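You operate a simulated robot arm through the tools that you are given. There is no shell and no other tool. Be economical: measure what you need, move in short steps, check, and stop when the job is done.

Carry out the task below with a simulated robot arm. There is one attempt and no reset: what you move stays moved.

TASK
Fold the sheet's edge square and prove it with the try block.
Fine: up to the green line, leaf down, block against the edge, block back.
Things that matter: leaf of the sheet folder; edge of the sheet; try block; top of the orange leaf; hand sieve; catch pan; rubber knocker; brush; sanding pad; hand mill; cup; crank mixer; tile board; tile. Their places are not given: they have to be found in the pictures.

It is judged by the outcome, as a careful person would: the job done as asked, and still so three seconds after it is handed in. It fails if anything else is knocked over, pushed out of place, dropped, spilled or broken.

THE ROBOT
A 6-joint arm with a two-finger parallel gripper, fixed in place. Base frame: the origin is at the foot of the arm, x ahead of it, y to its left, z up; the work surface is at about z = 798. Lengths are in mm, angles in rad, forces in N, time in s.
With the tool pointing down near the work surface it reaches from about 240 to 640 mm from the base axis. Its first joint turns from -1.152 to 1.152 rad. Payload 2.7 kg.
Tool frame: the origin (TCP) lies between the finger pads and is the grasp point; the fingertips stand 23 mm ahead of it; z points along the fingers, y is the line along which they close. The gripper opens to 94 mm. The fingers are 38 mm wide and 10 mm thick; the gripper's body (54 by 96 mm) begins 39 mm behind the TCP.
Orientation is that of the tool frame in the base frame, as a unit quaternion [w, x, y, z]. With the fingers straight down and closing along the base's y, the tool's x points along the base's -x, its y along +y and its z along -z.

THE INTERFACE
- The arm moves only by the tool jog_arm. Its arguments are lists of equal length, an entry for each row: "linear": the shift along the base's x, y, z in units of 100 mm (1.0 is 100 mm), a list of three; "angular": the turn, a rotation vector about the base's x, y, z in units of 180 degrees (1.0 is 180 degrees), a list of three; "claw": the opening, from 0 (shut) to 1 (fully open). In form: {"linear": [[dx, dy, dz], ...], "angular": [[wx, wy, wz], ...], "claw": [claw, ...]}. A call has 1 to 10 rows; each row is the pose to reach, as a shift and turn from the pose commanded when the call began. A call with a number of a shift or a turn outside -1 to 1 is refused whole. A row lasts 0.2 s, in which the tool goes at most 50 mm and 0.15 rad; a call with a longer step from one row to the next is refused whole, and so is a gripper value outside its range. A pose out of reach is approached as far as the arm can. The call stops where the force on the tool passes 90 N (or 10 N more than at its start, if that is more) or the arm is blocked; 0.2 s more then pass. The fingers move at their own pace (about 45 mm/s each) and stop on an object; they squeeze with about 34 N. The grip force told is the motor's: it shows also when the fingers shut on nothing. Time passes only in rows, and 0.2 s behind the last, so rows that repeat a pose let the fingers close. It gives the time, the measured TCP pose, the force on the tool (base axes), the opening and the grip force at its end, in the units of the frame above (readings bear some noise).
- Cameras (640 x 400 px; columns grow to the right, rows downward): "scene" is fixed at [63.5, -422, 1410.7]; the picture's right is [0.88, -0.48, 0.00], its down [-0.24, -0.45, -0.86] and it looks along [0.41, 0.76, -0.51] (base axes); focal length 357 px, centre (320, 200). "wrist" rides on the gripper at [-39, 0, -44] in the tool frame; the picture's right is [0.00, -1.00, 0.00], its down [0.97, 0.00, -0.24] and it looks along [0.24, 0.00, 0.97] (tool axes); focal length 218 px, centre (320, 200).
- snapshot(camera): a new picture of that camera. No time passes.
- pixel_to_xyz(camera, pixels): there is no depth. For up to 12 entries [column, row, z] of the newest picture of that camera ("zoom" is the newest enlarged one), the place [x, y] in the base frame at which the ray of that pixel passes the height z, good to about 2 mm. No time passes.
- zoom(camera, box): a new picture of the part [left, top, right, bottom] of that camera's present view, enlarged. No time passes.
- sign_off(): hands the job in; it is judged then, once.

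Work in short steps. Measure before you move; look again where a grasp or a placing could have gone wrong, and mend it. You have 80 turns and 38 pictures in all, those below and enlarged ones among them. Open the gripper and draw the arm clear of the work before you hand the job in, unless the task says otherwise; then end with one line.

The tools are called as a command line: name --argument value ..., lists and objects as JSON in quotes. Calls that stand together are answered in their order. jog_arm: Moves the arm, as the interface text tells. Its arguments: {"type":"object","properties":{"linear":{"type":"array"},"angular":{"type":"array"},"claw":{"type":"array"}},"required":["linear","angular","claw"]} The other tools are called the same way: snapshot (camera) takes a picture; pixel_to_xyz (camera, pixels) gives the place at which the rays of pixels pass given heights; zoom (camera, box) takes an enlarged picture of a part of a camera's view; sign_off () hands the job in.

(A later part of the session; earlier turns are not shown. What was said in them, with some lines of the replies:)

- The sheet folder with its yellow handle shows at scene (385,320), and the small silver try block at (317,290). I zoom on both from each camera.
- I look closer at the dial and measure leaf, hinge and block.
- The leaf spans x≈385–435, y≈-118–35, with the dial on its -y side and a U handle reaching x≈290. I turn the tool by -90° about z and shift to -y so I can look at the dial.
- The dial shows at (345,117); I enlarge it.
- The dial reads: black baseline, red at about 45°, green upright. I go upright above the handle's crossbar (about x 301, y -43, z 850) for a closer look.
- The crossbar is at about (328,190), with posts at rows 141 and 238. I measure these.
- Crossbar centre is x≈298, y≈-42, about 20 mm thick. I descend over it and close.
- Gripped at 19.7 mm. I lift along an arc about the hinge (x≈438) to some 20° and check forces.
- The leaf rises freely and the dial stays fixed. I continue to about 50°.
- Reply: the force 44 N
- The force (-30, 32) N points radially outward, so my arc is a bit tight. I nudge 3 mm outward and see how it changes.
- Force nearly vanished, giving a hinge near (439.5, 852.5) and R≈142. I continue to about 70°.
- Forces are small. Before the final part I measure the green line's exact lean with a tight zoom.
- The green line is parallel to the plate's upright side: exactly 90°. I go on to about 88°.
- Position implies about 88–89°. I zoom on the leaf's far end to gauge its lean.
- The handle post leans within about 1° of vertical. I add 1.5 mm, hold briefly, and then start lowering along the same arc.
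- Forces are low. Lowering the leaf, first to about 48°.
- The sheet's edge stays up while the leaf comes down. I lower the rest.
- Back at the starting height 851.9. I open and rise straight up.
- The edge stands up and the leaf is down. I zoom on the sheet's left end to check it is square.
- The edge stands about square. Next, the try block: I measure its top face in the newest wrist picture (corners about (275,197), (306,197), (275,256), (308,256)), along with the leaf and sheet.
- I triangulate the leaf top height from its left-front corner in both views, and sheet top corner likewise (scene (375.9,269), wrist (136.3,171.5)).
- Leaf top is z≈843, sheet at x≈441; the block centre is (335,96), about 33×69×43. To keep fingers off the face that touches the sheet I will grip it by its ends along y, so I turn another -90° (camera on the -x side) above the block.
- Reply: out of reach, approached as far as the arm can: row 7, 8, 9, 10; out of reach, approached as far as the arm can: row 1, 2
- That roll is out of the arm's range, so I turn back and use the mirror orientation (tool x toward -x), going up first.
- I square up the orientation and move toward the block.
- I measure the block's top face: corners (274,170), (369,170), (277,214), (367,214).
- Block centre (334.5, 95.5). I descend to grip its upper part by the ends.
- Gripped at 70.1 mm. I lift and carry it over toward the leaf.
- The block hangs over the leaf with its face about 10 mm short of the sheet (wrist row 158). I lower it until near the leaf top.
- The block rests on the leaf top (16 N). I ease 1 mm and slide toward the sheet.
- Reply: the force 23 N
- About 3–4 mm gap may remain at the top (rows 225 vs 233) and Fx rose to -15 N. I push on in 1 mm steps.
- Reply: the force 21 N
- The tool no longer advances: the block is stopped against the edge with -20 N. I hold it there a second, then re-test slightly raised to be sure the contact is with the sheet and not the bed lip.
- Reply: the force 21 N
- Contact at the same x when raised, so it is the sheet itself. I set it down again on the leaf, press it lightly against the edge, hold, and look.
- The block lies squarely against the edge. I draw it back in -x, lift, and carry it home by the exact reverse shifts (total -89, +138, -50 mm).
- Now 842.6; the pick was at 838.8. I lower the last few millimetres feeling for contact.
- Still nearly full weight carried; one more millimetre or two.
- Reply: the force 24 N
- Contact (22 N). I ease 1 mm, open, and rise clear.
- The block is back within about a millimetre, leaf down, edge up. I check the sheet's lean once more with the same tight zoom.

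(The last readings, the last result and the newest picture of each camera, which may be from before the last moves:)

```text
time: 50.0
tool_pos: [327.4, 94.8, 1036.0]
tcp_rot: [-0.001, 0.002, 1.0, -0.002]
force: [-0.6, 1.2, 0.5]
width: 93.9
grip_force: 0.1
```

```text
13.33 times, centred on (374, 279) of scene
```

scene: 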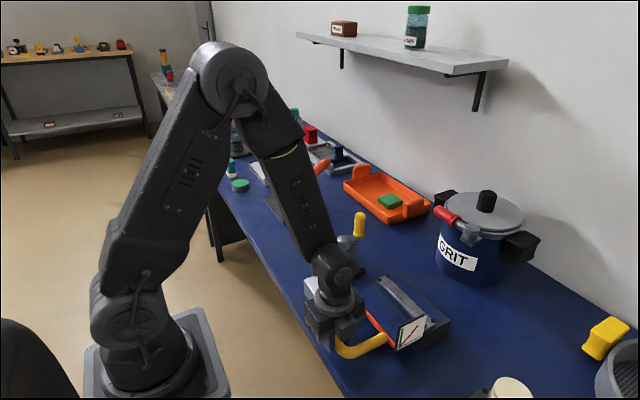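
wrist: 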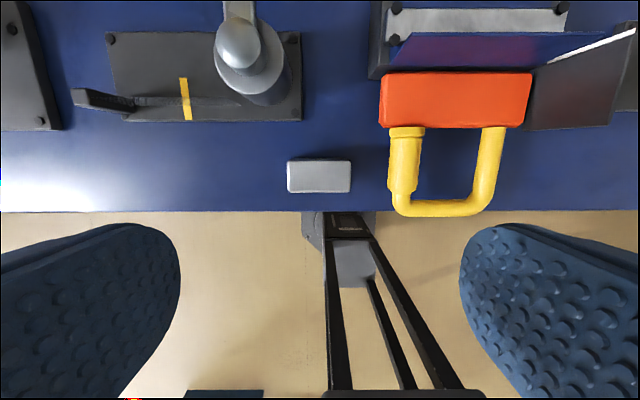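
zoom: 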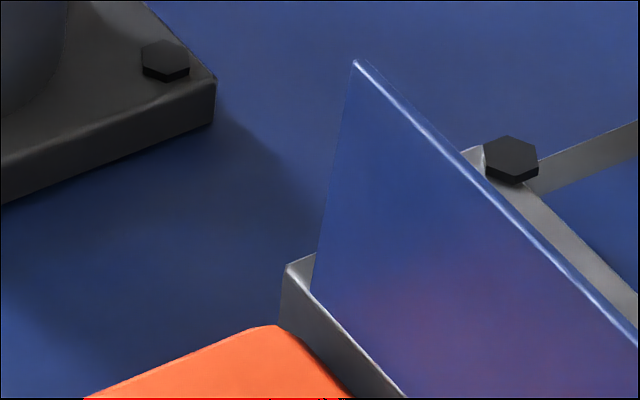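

The sheet moved slightly under the block's push and now leans about 4° beyond square (wrist geometry agrees: its top about 4 mm past the block's face). I will nudge its top back from behind with closed fingers, in tiny steps.

jog_arm --linear '[[0.3, -0.3, 0], [0.6, -0.6, 0], [0.8, -0.9, 0], [0.99, -0.99, 0], [0.99, -0.99, 0]]' --angular '[[0, 0, 0], [0, 0, 0], [0, 0, 0], [0, 0, 0], [0, 0, 0]]' --claw '[0.8, 0.5, 0.3, 0, 0]'

jog_arm --linear '[[0.3, -0.2, 0], [0.53, -0.38, 0], [0.53, -0.38, -0.3], [0.53, -0.38, -0.6], [0.53, -0.38, -0.9], [0.53, -0.38, -0.9]]' --angular '[[0, 0, 0], [0, 0, 0], [0, 0, 0], [0, 0, 0], [0, 0, 0], [0, 0, 0]]' --claw '[0, 0, 0, 0, 0, 0]'

snapshot --camera "wrist"

```text
time: 51.2
tool_pos: [427.1, -3.3, 1033.2]
tcp_rot: [-0.001, 0.001, 1.0, -0.001]
force: [0.5, -0.2, 0.1]
width: 0.1
grip_force: 9.8
```

```text
time: 52.6
tool_pos: [478.7, -41.0, 945.8]
tcp_rot: [-0.001, 0.002, 1.0, -0.002]
force: [0.0, 0.1, 0.0]
width: 0.0
grip_force: 34.4
```

```text
4 pictures are left
```

wrist: 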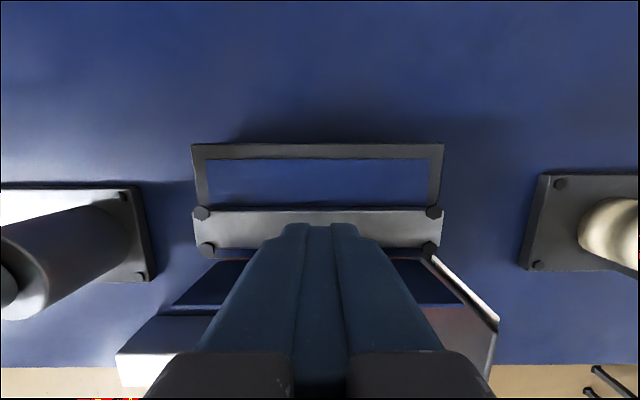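

Closed fingers are behind the sheet. I lower so the tips reach z≈885 and approach to a face position of about x 451.

jog_arm --linear '[[0, 0, -0.2], [0, 0, -0.39], [-0.05, 0, -0.39], [-0.09, 0, -0.39]]' --angular '[[0, 0, 0], [0, 0, 0], [0, 0, 0], [0, 0, 0]]' --claw '[0, 0, 0, 0]'

jog_arm --linear '[[-0.01, 0, 0], [-0.02, 0, 0]]' --angular '[[0, 0, 0], [0, 0, 0]]' --claw '[0, 0]'

jog_arm --linear '[[-0.01, 0, 0], [-0.02, 0, 0]]' --angular '[[0, 0, 0], [0, 0, 0]]' --claw '[0, 0]'

```text
time: 53.6
tool_pos: [469.8, -40.5, 906.4]
tcp_rot: [-0.001, 0.002, 1.0, -0.002]
force: [-0.1, 1.0, 0.6]
width: 0.0
grip_force: 34.2
```

```text
time: 54.2
tool_pos: [468.8, -40.3, 905.5]
tcp_rot: [-0.001, 0.001, 1.0, -0.001]
force: [0.7, -1.3, -1.0]
width: 0.0
grip_force: 34.3
```

```text
time: 54.8
tool_pos: [467.1, -39.9, 905.9]
tcp_rot: [-0.001, 0.002, 1.0, -0.002]
force: [0.4, 0.2, 0.1]
width: 0.0
grip_force: 34.3
```

No contact yet at x 467. I continue in 1–2 mm steps.

jog_arm --linear '[[-0.01, 0, 0], [-0.015, 0, 0]]' --angular '[[0, 0, 0], [0, 0, 0]]' --claw '[0, 0]'

jog_arm --linear '[[-0.01, 0, 0], [-0.01, 0, 0]]' --angular '[[0, 0, 0], [0, 0, 0]]' --claw '[0, 0]'

jog_arm --linear '[[-0.01, 0, 0], [-0.01, 0, 0]]' --angular '[[0, 0, 0], [0, 0, 0]]' --claw '[0, 0]'

```text
time: 55.4
tool_pos: [464.9, -40.6, 907.3]
tcp_rot: [0.0, 0.001, 1.0, -0.003]
force: [-0.9, 0.2, 0.4]
width: 0.1
grip_force: 33.7
```

```text
time: 56.0
tool_pos: [463.4, -40.1, 905.8]
tcp_rot: [-0.001, 0.002, 1.0, -0.001]
force: [1.4, 0.4, 0.0]
width: 0.0
grip_force: 34.1
```

```text
time: 56.6
tool_pos: [462.8, -40.9, 905.9]
tcp_rot: [-0.001, 0.003, 1.0, -0.002]
force: [2.6, 0.6, 1.0]
width: 0.0
grip_force: 34.2
```

A slight force (2.6 N) suggests contact at x≈463. I push on by 1 mm steps.

jog_arm --linear '[[-0.01, 0, 0], [-0.01, 0, 0]]' --angular '[[0, 0, 0], [0, 0, 0]]' --claw '[0, 0]'

jog_arm --linear '[[-0.01, 0, 0], [-0.01, 0, 0]]' --angular '[[0, 0, 0], [0, 0, 0]]' --claw '[0, 0]'

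zoom --camera "scene" --box '[350, 264, 398, 294]'

```text
time: 57.2
tool_pos: [462.8, -41.7, 905.9]
tcp_rot: [-0.001, 0.002, 1.0, -0.001]
force: [3.8, -0.3, 1.1]
width: 0.2
grip_force: 33.8
```

```text
time: 57.8
tool_pos: [461.3, -41.7, 905.9]
tcp_rot: [-0.001, 0.001, 1.0, -0.002]
force: [2.6, -1.0, 0.6]
width: 0.2
grip_force: 34.1
```

```text
13.33 times, centred on (374, 279) of scene
```

zoom: 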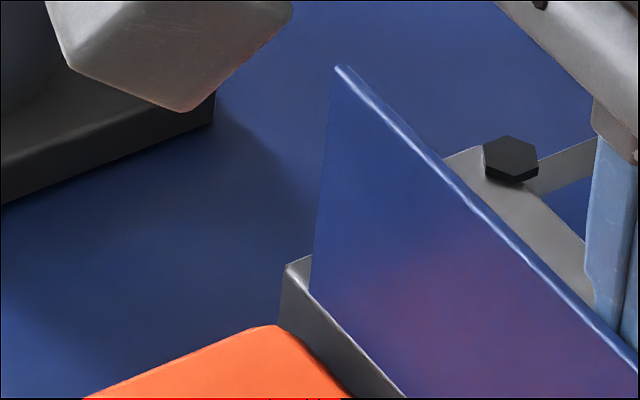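

The sheet's end now has slope 0.106, against 0.104 for true vertical: square. I back off, rise, and check that it stays.

jog_arm --linear '[[0.1, 0, 0], [0.2, 0, 0], [0.2, 0, 0.4], [0.2, 0, 0.8], [0.2, 0, 0.99], [0.2, 0, 0.99], [0.2, 0, 0.99], [0.2, 0, 0.99]]' --angular '[[0, 0, 0], [0, 0, 0], [0, 0, 0], [0, 0, 0], [0, 0, 0], [0, 0, 0], [0, 0, 0], [0, 0, 0]]' --claw '[0, 0, 0, 0, 0.3, 0.6, 1, 1]'

jog_arm --linear '[[-0.1, 0, 0.4], [-0.3, 0, 0.8], [-0.4, 0, 0.99], [-0.4, 0, 0.99]]' --angular '[[0, 0, 0], [0, 0, 0], [0, 0, 0], [0, 0, 0]]' --claw '[1, 1, 1, 1]'

zoom --camera "scene" --box '[350, 264, 398, 294]'

snapshot --camera "scene"

```text
time: 59.6
tool_pos: [481.7, -40.7, 1006.0]
tcp_rot: [-0.001, 0.002, 1.0, -0.002]
force: [0.1, -0.4, 0.3]
width: 84.7
grip_force: 0.0
```

```text
time: 60.6
tool_pos: [440.6, -40.7, 1103.5]
tcp_rot: [-0.002, 0.001, 1.0, -0.001]
force: [0.9, 0.2, -0.4]
width: 93.9
grip_force: 0.0
```

```text
13.33 times, centred on (374, 279) of scene
```

zoom: 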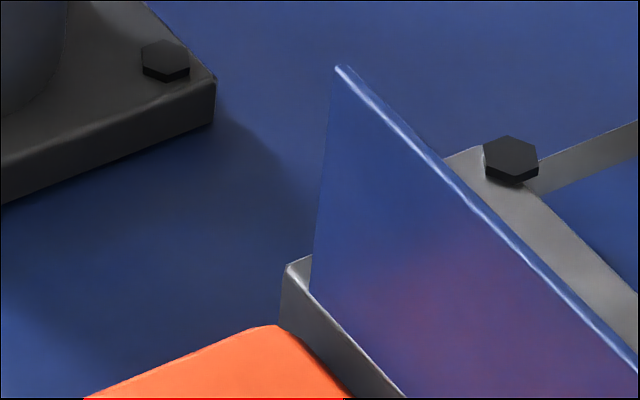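

```text
1 pictures are left
```

scene: 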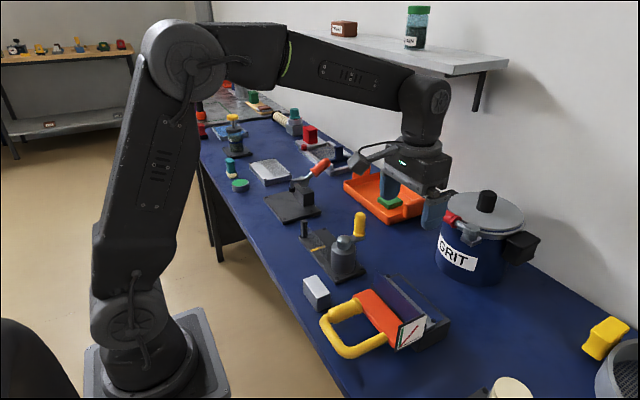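

The sheet stands square and stays so, the leaf is down, the block is home, the arm is clear and open. Handing in.

sign_off

```text
The job is handed in.
```

The sheet's edge is folded square and the leaf is back down. I held the try block against the edge and returned it to within about 1 mm of its place. The block's push then tipped the edge about 4° past square, so I nudged it back to vertical and did not try it again with the block after that.
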